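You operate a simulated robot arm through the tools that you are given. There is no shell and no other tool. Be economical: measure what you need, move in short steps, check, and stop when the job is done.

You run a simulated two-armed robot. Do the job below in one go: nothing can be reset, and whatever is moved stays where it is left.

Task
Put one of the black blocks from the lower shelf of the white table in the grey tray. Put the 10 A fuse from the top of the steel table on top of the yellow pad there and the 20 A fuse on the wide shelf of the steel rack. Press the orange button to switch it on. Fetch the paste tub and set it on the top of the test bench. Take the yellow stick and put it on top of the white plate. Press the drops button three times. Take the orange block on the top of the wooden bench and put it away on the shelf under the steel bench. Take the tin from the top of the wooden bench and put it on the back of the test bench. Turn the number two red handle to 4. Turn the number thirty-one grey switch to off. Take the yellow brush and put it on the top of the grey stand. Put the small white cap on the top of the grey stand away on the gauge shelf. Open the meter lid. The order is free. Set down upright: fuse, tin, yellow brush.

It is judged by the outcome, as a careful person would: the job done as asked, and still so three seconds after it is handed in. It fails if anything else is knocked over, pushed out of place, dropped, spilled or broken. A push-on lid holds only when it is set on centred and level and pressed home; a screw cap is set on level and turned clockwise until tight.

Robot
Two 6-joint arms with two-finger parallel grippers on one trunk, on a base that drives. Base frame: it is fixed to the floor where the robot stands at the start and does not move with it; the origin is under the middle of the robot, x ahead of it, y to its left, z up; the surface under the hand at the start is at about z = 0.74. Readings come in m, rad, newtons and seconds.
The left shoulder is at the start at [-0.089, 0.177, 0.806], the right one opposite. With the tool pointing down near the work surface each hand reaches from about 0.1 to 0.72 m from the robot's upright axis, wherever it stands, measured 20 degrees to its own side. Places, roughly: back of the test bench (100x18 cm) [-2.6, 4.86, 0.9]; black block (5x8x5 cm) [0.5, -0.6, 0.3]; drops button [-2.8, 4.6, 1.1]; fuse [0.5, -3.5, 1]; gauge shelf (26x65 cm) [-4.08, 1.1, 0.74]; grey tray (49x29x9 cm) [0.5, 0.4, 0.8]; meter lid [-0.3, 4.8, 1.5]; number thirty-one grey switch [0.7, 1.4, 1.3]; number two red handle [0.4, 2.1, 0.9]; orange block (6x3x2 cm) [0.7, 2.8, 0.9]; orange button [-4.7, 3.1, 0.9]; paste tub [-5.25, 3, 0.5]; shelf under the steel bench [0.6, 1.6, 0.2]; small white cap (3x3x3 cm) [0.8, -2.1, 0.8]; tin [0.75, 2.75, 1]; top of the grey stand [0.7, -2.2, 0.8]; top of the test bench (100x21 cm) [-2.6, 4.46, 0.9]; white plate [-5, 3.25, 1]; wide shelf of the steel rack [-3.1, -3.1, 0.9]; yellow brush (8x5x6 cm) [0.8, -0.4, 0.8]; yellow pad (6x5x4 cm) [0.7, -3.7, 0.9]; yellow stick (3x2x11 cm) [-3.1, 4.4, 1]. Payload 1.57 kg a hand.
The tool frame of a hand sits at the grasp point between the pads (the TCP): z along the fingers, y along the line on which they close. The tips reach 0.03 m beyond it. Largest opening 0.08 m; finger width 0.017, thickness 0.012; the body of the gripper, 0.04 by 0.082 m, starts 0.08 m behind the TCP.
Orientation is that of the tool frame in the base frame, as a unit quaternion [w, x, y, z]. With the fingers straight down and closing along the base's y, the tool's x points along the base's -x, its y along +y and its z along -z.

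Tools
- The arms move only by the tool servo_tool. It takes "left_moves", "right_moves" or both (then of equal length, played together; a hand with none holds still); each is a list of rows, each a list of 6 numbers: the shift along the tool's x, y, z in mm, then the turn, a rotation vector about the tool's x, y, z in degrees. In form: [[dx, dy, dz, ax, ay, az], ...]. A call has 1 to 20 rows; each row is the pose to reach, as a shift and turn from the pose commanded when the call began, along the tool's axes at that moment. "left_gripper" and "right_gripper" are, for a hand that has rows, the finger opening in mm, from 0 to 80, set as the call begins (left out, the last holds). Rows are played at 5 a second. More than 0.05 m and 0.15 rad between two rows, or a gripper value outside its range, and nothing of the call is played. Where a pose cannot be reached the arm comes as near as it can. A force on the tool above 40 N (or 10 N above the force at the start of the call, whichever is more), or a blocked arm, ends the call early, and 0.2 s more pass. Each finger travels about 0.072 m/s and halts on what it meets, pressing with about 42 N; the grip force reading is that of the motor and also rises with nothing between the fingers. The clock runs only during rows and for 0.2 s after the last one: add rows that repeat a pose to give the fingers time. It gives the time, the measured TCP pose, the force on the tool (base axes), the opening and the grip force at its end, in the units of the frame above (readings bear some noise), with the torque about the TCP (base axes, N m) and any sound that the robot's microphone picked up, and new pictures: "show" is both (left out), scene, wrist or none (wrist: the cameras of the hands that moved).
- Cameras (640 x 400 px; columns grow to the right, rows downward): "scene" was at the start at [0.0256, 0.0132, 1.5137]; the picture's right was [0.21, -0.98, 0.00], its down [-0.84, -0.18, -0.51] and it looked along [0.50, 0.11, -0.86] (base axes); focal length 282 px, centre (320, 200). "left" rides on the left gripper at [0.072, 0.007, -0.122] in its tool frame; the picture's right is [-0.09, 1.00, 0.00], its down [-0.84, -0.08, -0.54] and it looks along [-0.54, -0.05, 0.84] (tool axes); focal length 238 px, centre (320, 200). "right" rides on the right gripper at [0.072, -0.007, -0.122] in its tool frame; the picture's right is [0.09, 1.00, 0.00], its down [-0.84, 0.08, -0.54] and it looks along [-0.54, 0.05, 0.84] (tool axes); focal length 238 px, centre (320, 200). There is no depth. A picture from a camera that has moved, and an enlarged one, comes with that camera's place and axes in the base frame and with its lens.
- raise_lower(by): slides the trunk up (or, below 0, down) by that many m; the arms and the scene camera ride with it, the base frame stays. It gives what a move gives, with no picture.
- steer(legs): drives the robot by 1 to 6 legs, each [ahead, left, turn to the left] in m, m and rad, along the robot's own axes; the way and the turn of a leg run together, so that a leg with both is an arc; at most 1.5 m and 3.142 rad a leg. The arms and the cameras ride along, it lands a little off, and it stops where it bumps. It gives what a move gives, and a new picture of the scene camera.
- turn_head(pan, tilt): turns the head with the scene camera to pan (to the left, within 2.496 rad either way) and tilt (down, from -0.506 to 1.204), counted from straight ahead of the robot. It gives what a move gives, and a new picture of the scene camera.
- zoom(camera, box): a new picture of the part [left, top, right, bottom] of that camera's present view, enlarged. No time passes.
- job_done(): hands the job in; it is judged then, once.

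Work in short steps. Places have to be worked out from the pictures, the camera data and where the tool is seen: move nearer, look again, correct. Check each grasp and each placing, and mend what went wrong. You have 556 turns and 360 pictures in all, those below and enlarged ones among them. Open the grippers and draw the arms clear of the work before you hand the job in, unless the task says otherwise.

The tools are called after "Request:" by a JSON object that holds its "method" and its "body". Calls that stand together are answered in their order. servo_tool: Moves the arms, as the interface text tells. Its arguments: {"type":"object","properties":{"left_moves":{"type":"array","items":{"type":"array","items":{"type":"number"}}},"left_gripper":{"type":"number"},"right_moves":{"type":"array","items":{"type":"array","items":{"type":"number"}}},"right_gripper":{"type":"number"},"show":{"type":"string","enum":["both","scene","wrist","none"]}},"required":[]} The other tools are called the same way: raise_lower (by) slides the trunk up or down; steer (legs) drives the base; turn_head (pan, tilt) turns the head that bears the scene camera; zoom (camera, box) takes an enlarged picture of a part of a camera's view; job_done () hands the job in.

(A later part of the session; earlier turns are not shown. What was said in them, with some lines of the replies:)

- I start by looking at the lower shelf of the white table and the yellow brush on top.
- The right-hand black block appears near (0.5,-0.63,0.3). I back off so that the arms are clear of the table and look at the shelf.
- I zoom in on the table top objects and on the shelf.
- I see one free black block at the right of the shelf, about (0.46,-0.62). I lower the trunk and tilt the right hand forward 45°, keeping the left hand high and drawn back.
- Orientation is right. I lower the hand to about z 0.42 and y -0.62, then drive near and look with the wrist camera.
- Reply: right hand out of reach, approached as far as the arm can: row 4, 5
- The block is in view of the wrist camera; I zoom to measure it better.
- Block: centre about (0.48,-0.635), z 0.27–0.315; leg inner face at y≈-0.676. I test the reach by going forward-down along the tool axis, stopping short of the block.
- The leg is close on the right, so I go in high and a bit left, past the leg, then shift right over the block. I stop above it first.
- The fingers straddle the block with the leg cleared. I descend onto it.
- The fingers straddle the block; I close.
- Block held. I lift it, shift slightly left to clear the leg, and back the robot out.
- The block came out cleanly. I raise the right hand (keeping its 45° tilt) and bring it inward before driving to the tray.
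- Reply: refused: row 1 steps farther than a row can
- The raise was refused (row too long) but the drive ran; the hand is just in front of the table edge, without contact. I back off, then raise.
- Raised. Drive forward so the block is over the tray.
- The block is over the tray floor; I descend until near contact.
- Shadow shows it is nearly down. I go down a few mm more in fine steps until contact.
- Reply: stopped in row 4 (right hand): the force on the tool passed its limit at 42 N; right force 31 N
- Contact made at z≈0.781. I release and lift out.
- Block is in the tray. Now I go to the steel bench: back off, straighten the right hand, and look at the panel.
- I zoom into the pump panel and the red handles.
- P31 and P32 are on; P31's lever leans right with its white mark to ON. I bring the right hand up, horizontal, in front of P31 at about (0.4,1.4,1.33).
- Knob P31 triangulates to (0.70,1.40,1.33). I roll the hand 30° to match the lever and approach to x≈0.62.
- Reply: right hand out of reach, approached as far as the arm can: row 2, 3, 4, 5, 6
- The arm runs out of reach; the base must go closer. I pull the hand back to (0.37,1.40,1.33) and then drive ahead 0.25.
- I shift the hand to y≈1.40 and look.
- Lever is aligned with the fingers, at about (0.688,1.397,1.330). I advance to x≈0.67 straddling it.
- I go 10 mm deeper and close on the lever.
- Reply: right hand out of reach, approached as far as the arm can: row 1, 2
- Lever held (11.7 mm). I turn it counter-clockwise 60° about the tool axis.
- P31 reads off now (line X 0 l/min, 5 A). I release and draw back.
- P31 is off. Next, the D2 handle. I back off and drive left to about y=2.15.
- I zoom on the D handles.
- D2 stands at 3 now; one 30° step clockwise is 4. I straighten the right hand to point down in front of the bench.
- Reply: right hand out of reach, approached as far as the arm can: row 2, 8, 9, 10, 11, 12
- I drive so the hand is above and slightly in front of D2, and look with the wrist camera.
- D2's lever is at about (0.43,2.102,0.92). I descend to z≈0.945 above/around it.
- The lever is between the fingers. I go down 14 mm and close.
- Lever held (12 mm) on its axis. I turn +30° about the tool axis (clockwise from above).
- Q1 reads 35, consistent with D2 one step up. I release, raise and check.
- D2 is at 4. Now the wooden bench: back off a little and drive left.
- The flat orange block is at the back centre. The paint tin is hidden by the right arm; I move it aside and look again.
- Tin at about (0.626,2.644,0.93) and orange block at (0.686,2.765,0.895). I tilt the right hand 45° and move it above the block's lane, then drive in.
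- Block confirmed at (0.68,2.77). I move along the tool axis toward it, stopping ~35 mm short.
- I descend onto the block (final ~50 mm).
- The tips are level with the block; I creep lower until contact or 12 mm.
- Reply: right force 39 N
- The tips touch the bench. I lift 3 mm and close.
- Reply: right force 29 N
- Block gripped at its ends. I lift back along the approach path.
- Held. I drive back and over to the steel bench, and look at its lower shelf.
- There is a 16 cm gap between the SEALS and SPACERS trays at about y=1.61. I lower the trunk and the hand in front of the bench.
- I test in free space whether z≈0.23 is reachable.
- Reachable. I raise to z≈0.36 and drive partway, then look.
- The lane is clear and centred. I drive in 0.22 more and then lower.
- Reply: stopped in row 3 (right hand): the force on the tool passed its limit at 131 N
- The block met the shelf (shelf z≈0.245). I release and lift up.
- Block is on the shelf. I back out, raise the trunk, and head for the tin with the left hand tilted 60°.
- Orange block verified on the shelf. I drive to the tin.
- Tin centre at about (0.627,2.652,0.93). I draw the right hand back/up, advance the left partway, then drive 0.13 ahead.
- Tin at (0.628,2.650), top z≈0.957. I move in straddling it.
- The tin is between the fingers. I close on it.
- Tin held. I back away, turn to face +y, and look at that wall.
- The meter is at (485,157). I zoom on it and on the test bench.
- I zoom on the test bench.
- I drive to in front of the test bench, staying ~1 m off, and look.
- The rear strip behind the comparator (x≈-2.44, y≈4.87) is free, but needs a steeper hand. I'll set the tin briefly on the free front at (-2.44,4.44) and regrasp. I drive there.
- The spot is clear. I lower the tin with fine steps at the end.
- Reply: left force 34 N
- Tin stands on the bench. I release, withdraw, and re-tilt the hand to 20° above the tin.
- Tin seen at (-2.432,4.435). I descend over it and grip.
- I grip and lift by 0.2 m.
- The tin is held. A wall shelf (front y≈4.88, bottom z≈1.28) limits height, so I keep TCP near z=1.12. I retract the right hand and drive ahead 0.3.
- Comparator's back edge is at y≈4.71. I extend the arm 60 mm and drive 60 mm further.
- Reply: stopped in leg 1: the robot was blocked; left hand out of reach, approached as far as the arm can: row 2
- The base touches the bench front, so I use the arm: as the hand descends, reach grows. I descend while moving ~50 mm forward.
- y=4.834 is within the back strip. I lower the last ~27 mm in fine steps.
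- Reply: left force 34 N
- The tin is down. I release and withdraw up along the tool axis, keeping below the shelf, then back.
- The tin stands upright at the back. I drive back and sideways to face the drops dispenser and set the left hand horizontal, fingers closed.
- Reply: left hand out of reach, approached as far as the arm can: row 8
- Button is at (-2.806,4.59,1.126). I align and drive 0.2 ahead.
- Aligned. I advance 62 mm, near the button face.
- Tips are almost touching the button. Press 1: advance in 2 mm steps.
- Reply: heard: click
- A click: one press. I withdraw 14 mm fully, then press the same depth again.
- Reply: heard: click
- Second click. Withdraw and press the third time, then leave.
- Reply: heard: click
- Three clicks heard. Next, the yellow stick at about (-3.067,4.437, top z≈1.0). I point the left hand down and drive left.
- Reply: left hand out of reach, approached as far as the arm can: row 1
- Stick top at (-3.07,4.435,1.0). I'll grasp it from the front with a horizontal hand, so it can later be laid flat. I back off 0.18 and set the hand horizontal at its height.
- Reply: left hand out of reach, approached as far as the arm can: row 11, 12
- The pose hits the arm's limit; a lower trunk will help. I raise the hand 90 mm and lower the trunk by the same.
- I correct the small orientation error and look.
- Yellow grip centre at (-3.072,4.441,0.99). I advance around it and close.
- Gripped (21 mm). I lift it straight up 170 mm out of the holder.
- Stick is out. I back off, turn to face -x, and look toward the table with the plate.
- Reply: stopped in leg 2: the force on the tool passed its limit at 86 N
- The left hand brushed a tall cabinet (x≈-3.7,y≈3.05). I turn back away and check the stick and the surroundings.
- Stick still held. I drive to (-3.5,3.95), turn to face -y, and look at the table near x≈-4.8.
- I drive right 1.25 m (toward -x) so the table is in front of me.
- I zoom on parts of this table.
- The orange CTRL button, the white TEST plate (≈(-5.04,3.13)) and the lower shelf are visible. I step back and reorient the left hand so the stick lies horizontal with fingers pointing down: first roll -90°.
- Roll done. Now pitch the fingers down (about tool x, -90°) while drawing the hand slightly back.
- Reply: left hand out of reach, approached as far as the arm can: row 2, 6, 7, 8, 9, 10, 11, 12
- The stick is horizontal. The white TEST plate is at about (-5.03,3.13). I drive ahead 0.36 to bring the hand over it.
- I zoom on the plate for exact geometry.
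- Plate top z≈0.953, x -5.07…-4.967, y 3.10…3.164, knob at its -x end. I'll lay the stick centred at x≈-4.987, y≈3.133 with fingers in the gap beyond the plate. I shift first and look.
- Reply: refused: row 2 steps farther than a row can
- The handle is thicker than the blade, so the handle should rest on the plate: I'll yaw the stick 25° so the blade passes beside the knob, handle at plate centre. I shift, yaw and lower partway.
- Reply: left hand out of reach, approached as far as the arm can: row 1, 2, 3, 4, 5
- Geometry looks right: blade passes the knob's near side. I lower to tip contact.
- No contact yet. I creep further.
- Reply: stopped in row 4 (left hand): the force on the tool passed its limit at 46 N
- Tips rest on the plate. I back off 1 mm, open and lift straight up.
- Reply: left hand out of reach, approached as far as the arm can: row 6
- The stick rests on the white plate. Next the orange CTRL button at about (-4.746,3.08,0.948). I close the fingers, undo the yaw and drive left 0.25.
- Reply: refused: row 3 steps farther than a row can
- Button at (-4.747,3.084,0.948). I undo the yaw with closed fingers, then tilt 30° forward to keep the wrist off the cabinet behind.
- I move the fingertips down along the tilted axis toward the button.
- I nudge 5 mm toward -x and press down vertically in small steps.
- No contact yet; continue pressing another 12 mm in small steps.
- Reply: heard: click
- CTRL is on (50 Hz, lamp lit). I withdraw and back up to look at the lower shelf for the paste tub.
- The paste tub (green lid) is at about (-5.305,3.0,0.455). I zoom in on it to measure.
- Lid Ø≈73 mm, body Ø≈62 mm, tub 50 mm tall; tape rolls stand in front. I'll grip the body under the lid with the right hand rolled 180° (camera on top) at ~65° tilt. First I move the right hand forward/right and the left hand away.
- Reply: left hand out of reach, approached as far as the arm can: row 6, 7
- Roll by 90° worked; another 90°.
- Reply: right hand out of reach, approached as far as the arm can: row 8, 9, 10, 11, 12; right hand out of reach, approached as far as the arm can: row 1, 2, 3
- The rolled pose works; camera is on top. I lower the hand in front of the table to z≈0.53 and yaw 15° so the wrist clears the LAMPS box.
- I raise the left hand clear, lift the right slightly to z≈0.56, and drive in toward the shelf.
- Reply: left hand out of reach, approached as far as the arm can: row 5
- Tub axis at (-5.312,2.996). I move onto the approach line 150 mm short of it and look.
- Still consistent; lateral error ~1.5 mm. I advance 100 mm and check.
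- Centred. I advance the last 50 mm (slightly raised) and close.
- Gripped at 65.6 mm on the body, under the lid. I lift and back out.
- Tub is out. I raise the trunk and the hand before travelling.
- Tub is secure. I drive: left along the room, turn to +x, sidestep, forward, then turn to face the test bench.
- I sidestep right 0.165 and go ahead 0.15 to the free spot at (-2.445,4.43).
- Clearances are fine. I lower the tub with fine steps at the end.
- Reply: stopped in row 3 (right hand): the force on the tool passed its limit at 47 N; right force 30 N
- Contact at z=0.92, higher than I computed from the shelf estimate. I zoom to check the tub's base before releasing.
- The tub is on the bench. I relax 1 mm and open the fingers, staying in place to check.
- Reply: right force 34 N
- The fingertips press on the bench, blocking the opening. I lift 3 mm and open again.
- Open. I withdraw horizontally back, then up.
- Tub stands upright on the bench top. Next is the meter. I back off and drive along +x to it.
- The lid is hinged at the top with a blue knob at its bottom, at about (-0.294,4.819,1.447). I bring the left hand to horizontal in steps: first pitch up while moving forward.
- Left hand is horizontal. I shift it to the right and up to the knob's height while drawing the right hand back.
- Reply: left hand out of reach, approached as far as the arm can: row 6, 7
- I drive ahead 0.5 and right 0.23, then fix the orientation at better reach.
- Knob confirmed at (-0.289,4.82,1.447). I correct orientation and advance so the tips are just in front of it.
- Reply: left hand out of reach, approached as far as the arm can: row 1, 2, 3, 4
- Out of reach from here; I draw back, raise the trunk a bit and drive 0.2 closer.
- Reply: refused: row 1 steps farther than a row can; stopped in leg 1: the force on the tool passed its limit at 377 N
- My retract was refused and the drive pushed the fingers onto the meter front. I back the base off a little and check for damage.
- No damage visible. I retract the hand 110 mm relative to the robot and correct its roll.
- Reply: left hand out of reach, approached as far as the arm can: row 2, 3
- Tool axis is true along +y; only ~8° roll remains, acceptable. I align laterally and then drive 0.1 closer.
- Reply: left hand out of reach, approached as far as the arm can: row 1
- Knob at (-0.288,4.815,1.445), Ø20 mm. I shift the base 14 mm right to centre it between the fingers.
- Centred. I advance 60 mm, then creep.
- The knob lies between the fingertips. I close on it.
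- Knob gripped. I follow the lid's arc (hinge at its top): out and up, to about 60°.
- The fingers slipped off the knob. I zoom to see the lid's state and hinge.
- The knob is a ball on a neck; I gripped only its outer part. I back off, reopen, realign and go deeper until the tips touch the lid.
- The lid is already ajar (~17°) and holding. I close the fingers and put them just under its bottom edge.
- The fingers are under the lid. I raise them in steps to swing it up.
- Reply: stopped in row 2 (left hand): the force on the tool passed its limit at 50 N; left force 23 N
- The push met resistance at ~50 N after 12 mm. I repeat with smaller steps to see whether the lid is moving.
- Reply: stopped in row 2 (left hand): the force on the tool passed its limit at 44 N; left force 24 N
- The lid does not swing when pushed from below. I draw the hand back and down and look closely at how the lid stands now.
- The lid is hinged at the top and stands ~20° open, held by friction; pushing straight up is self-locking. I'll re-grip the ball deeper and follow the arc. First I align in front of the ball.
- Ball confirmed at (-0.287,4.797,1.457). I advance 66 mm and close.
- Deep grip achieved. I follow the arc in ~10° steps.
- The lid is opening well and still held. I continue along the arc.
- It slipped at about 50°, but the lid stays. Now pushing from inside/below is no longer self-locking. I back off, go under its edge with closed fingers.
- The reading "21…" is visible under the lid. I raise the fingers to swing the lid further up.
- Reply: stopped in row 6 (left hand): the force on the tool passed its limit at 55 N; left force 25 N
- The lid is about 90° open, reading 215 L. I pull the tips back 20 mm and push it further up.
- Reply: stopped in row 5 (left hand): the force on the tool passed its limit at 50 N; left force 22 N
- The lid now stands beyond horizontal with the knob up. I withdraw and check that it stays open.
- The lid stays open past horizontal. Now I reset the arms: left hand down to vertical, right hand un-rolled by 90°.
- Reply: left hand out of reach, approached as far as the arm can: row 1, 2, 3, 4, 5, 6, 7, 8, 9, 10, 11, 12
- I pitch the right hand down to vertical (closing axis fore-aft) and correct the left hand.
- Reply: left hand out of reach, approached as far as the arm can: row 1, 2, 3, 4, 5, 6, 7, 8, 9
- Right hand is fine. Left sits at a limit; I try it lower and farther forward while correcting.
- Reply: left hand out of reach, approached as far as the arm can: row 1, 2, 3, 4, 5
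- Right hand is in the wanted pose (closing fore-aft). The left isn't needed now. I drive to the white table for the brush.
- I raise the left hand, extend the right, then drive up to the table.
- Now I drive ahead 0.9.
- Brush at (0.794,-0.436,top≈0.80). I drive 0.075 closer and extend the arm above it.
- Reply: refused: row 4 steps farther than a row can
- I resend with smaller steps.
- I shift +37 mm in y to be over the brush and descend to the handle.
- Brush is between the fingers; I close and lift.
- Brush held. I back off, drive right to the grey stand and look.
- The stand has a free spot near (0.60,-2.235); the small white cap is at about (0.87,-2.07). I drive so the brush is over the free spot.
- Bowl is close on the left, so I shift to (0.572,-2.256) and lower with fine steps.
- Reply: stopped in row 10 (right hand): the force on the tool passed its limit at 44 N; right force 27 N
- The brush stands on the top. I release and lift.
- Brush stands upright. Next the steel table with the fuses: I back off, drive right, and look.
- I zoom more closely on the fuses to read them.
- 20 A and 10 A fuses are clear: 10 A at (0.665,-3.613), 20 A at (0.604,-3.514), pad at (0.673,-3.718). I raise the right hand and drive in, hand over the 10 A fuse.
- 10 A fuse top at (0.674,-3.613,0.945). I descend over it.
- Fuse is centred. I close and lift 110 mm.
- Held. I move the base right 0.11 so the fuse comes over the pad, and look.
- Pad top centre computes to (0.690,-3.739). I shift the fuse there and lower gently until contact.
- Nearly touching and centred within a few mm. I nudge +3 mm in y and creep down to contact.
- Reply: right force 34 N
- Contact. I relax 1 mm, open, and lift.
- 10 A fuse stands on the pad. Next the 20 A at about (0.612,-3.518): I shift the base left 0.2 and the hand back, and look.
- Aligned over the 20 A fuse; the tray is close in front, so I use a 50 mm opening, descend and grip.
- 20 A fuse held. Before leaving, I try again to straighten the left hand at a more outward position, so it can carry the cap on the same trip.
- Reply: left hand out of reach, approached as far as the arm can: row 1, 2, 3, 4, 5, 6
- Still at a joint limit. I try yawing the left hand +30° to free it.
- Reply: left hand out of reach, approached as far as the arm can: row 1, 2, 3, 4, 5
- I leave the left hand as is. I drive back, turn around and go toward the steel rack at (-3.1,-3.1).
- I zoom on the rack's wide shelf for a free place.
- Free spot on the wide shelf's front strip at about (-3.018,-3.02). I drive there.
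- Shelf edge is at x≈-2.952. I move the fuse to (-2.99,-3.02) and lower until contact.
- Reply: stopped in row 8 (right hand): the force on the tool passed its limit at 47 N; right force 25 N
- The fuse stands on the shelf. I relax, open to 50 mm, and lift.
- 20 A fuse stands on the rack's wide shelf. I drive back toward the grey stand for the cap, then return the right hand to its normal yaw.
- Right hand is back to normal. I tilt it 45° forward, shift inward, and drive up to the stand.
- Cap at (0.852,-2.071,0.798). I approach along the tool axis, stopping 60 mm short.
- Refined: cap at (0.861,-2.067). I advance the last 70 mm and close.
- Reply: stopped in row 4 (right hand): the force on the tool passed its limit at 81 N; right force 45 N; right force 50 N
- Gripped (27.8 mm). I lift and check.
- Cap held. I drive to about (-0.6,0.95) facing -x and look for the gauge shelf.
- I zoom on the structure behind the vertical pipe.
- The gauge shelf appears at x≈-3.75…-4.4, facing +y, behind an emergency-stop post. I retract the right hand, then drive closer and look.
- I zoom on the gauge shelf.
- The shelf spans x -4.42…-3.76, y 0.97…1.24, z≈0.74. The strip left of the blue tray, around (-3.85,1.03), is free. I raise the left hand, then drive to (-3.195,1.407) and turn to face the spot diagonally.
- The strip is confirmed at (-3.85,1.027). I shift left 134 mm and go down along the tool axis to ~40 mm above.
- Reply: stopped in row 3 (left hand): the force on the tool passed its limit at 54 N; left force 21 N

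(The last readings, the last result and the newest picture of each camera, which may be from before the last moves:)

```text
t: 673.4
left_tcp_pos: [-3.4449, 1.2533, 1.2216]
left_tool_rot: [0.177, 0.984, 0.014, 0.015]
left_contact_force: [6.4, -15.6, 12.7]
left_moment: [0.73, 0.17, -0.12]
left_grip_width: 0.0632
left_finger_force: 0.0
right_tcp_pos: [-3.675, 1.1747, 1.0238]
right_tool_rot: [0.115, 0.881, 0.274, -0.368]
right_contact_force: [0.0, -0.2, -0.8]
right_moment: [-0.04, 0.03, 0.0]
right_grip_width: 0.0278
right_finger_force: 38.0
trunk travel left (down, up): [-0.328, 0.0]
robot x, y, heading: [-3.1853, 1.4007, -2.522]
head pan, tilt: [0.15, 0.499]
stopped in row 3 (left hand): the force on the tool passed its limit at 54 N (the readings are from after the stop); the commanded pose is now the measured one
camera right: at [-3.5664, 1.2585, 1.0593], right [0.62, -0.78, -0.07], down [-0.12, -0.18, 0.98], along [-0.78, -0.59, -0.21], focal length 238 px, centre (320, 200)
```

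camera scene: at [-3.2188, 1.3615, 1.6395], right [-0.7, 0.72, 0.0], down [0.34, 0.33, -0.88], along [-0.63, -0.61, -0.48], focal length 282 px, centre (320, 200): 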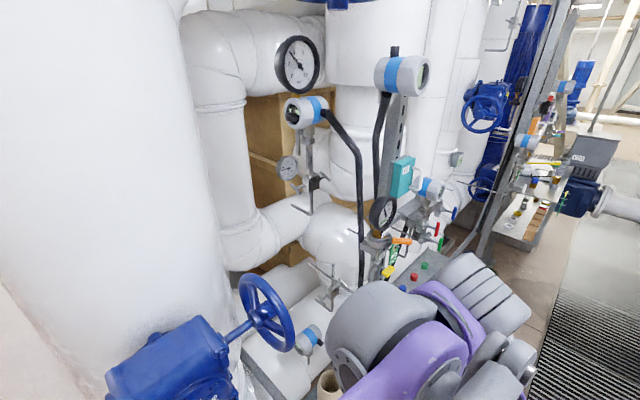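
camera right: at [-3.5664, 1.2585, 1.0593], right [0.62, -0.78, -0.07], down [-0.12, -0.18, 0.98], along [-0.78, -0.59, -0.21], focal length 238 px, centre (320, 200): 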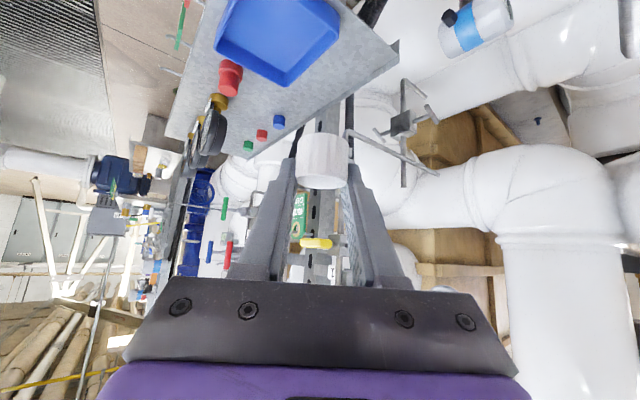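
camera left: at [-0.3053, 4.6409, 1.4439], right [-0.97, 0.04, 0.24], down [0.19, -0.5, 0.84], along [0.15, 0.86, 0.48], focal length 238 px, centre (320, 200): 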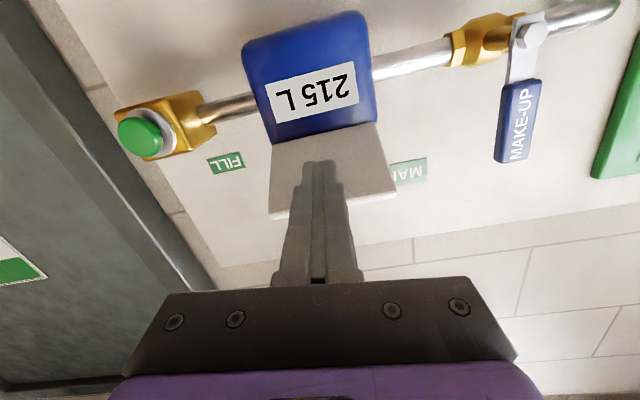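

The right forearm touched the idle left hand. I back the right hand off and move the left hand up and back.

Request:
{"method": "servo_tool", "body": {"right_moves": [[0, -40, -5, 0, 0, 0], [0, -80, -10, 0, 0, 0], [0, -110, -15, 0, 0, 0]], "show": "none"}}

Request:
{"method": "servo_tool", "body": {"left_moves": [[21, -4, -27, 0, 0, 0], [42, -9, -53, 0, 0, 0], [63, -13, -80, 0, 0, 0], [84, -18, -106, 0, 0, 0], [105, -22, -133, 0, 0, 0]], "left_gripper": 20, "show": "none"}}

```text
t: 674.2
left_tcp_pos: [-3.4441, 1.2551, 1.2221]
left_tool_rot: [0.178, 0.984, 0.011, 0.015]
left_contact_force: [0.5, 0.3, 0.2]
left_moment: [0.0, 0.02, -0.03]
left_grip_width: 0.0803
left_finger_force: 0.1
right_tcp_pos: [-3.7276, 1.2713, 1.0355]
right_tool_rot: [0.116, 0.881, 0.274, -0.368]
right_contact_force: [0.7, 0.4, 0.1]
right_moment: [-0.01, -0.01, 0.03]
right_grip_width: 0.0278
right_finger_force: 37.7
trunk travel left (down, up): [-0.328, 0.0]
robot x, y, heading: [-3.1892, 1.3982, -2.526]
head pan, tilt: [0.15, 0.499]
```

```text
t: 675.4
left_tcp_pos: [-3.3429, 1.3261, 1.3411]
left_tool_rot: [0.176, 0.984, 0.013, 0.014]
left_contact_force: [-0.1, 0.0, -0.9]
left_moment: [0.05, -0.01, 0.0]
left_grip_width: 0.0199
left_finger_force: 0.0
right_tcp_pos: [-3.7282, 1.2711, 1.0352]
right_tool_rot: [0.116, 0.881, 0.274, -0.368]
right_contact_force: [0.2, 0.1, 0.3]
right_moment: [0.02, -0.01, -0.01]
right_grip_width: 0.0275
right_finger_force: 38.4
trunk travel left (down, up): [-0.328, 0.0]
robot x, y, heading: [-3.1897, 1.4005, -2.525]
head pan, tilt: [0.15, 0.499]
```

Left hand is now high and back. I try the right-hand shift again.

Request:
{"method": "servo_tool", "body": {"right_moves": [[0, 35, 0, 0, 0, 0], [0, 70, 5, 0, 0, 0], [0, 100, 12, 0, 0, 0], [0, 128, 20, 0, 0, 0], [0, 128, 65, 0, 0, 0], [0, 128, 110, 0, 0, 0], [0, 128, 155, 0, 0, 0], [0, 128, 200, 0, 0, 0], [0, 128, 245, 0, 0, 0], [0, 128, 280, 0, 0, 0]], "show": "wrist"}}

```text
t: 677.6
left_tcp_pos: [-3.3435, 1.325, 1.341]
left_tool_rot: [0.176, 0.984, 0.012, 0.014]
left_contact_force: [-0.5, 0.1, 0.1]
left_moment: [-0.04, -0.01, -0.01]
left_grip_width: 0.0202
left_finger_force: 0.1
right_tcp_pos: [-3.82, 1.0496, 0.8369]
right_tool_rot: [0.114, 0.881, 0.274, -0.368]
right_contact_force: [0.6, -0.5, -0.4]
right_moment: [0.03, -0.01, 0.02]
right_grip_width: 0.0276
right_finger_force: 37.7
trunk travel left (down, up): [-0.328, 0.0]
robot x, y, heading: [-3.188, 1.3978, -2.528]
head pan, tilt: [0.15, 0.499]
camera right: at [-3.7113, 1.1353, 0.8719], right [0.62, -0.78, -0.06], down [-0.12, -0.18, 0.98], along [-0.78, -0.6, -0.21], focal length 238 px, centre (320, 200)
```

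right: 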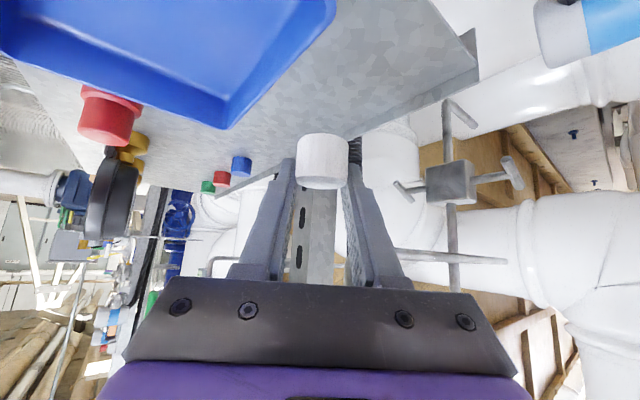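

The landing point on grey shelf surface is clear. I lower the last ~75 mm, creeping at the end.

Request:
{"method": "servo_tool", "body": {"right_moves": [[8, 0, 25, 0, 0, 0], [14, 0, 48, 0, 0, 0], [18, 0, 60, 0, 0, 0], [20, 0, 66, 0, 0, 0], [22, 0, 72, 0, 0, 0], [24, 0, 76, 0, 0, 0], [27, 0, 79, 0, 0, 0], [30, 0, 82, 0, 0, 0], [33, 0, 85, 0, 0, 0]], "show": "wrist"}}

```text
t: 679.5
left_tcp_pos: [-3.3411, 1.3272, 1.3431]
left_tool_rot: [0.178, 0.984, 0.012, 0.013]
left_contact_force: [0.3, 0.6, 1.0]
left_moment: [-0.02, 0.03, 0.0]
left_grip_width: 0.02
left_finger_force: 0.1
right_tcp_pos: [-3.8507, 1.0314, 0.7672]
right_tool_rot: [0.118, 0.878, 0.274, -0.375]
right_contact_force: [2.3, 1.9, 29.7]
right_moment: [0.13, -0.14, -0.03]
right_grip_width: 0.0278
right_finger_force: 38.1
trunk travel left (down, up): [-0.328, 0.0]
robot x, y, heading: [-3.1878, 1.3974, -2.52]
head pan, tilt: [0.15, 0.499]
stopped in row 9 (right hand): the force on the tool passed its limit at 44 N (the readings are from after the stop); the commanded pose is now the measured one
camera right: at [-3.7414, 1.115, 0.8], right [0.62, -0.78, -0.07], down [-0.11, -0.17, 0.98], along [-0.78, -0.6, -0.19], focal length 238 px, centre (320, 200)
```

right: 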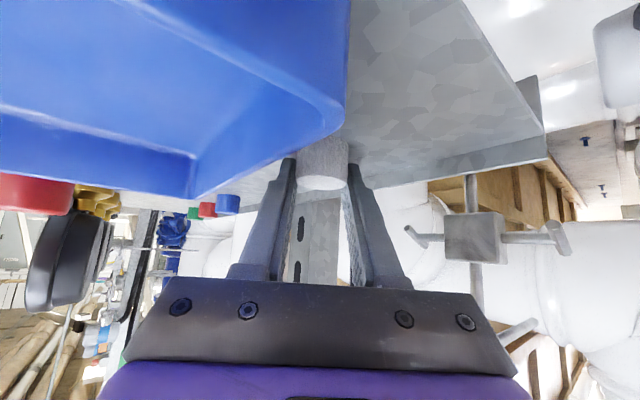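

The cap is down on the shelf. I open slightly and withdraw along the tool axis.

Request:
{"method": "servo_tool", "body": {"right_moves": [[-1, 0, -1, 0, 0, 0], [-1, 0, -1, 0, 0, 0], [-1, 0, -1, 0, 0, 0], [-5, 0, -30, 0, 0, 0], [-10, 0, -75, 0, 0, 0], [-15, 0, -120, 0, 0, 0]], "right_gripper": 44, "show": "wrist"}}

```text
t: 680.9
left_tcp_pos: [-3.3437, 1.327, 1.3423]
left_tool_rot: [0.177, 0.984, 0.011, 0.014]
left_contact_force: [-0.3, 0.1, 0.2]
left_moment: [0.03, 0.02, 0.0]
left_grip_width: 0.02
left_finger_force: 0.0
right_tcp_pos: [-3.7883, 1.0723, 0.8572]
right_tool_rot: [0.116, 0.88, 0.275, -0.37]
right_contact_force: [-0.3, 1.0, 0.5]
right_moment: [-0.03, -0.01, -0.02]
right_grip_width: 0.0441
right_finger_force: 0.0
trunk travel left (down, up): [-0.328, 0.0]
robot x, y, heading: [-3.1882, 1.4023, -2.523]
head pan, tilt: [0.15, 0.499]
camera right: at [-3.6795, 1.1578, 0.8912], right [0.62, -0.78, -0.06], down [-0.12, -0.17, 0.98], along [-0.78, -0.6, -0.2], focal length 238 px, centre (320, 200)
```

right: 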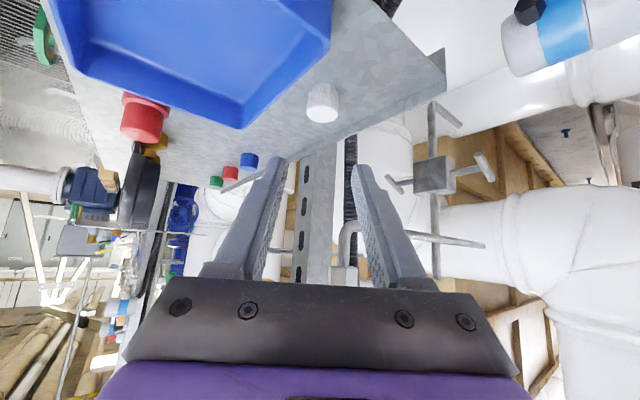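

The cap stands on the gauge shelf. I withdraw the arm fully and back the robot away, opening the grippers.

Request:
{"method": "servo_tool", "body": {"right_moves": [[0, 0, -45, 0, 0, 0], [0, 0, -90, 0, 0, 0], [0, -30, -130, 0, 0, 0], [0, -65, -160, 0, 0, 0], [0, -100, -180, 0, 0, 0]], "right_gripper": 60, "show": "none"}}

Request:
{"method": "steer", "body": {"legs": [[-0.35, 0, 0]]}}

Request:
{"method": "servo_tool", "body": {"left_moves": [[0, 0, 0, 0, 0, 0], [0, 0, 0, 0, 0, 0], [0, 0, 0, 0, 0, 0]], "left_gripper": 70, "show": "none"}}

Request:
{"method": "zoom", "body": {"camera": "scene", "box": [300, 200, 460, 300]}}

```text
t: 682.1
left_tcp_pos: [-3.3441, 1.3263, 1.3414]
left_tool_rot: [0.177, 0.984, 0.013, 0.014]
left_contact_force: [-0.2, 0.0, 0.2]
left_moment: [0.0, 0.0, -0.03]
left_grip_width: 0.02
left_finger_force: 0.0
right_tcp_pos: [-3.7399, 1.2294, 0.9833]
right_tool_rot: [0.116, 0.879, 0.274, -0.372]
right_contact_force: [0.2, -0.6, 0.7]
right_moment: [0.02, 0.02, 0.0]
right_grip_width: 0.0599
right_finger_force: 0.2
trunk travel left (down, up): [-0.328, 0.0]
robot x, y, heading: [-3.1874, 1.4002, -2.524]
head pan, tilt: [0.15, 0.499]
```

```text
t: 684.3
left_tcp_pos: [-3.0597, 1.5294, 1.343]
left_tool_rot: [0.177, 0.984, 0.013, 0.014]
left_contact_force: [0.3, 0.6, 0.2]
left_moment: [-0.02, 0.02, 0.01]
left_grip_width: 0.0199
left_finger_force: 0.0
right_tcp_pos: [-3.4562, 1.4293, 0.9828]
right_tool_rot: [0.116, 0.88, 0.276, -0.37]
right_contact_force: [0.4, -0.2, 1.4]
right_moment: [-0.04, 0.02, 0.01]
right_grip_width: 0.0599
right_finger_force: 0.0
trunk travel left (down, up): [-0.328, 0.0]
robot x, y, heading: [-2.9058, 1.6034, -2.522]
head pan, tilt: [0.15, 0.499]
camera scene: at [-2.9348, 1.5641, 1.6397], right [-0.7, 0.72, 0.0], down [0.34, 0.33, -0.88], along [-0.63, -0.61, -0.48], focal length 282 px, centre (320, 200)
```

scene: 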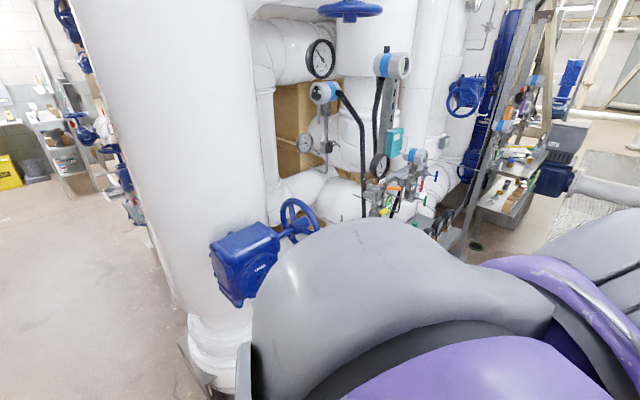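

```text
t: 685.1
left_tcp_pos: [-3.0593, 1.5289, 1.341]
left_tool_rot: [0.177, 0.984, 0.014, 0.014]
left_contact_force: [-0.6, -0.8, 0.4]
left_moment: [0.0, 0.02, 0.0]
left_grip_width: 0.0701
left_finger_force: 0.1
right_tcp_pos: [-3.4551, 1.4304, 0.9817]
right_tool_rot: [0.117, 0.879, 0.276, -0.371]
right_contact_force: [-0.4, 0.2, -0.8]
right_moment: [0.03, 0.0, 0.02]
right_grip_width: 0.0597
right_finger_force: 0.1
trunk travel left (down, up): [-0.328, 0.0]
robot x, y, heading: [-2.906, 1.6077, -2.519]
head pan, tilt: [0.15, 0.499]
```

```text
4.00 times, centred on (380, 250) of scene
camera zoom: at [-2.9341, 1.5646, 1.6395], right [-0.7, 0.72, 0.0], down [0.34, 0.33, -0.88], along [-0.63, -0.61, -0.48], focal length 1129 px, centre (80, 0)
```

zoom: 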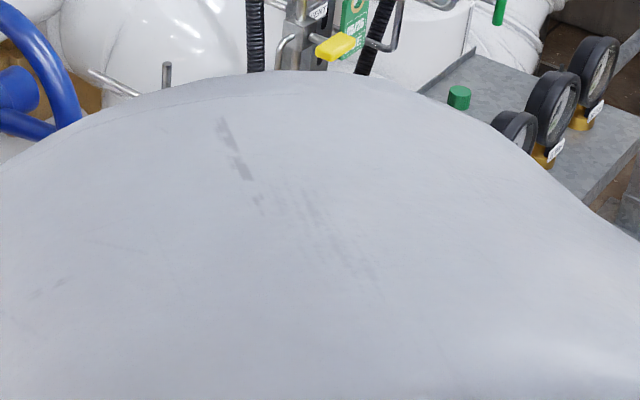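

All items are done, grippers are open and the arms are clear. I hand the job in.

Request:
{"method": "job_done", "body": {}}

```text
The job is handed in.
```

I finished all fourteen parts of the task and handed the job in. Four things to know:
- The TRIP lamp on the pump set came on when I switched number thirty-one off, because line X dropped to 0 l/min. I left it lit.
- While I was opening the meter, the gripper bumped its front hard; I saw no damage.
- The gripper brushed the control cabinet while I was carrying the yellow stick; I did not inspect it.
- The white plate shifted a few millimetres when I laid the stick on it.
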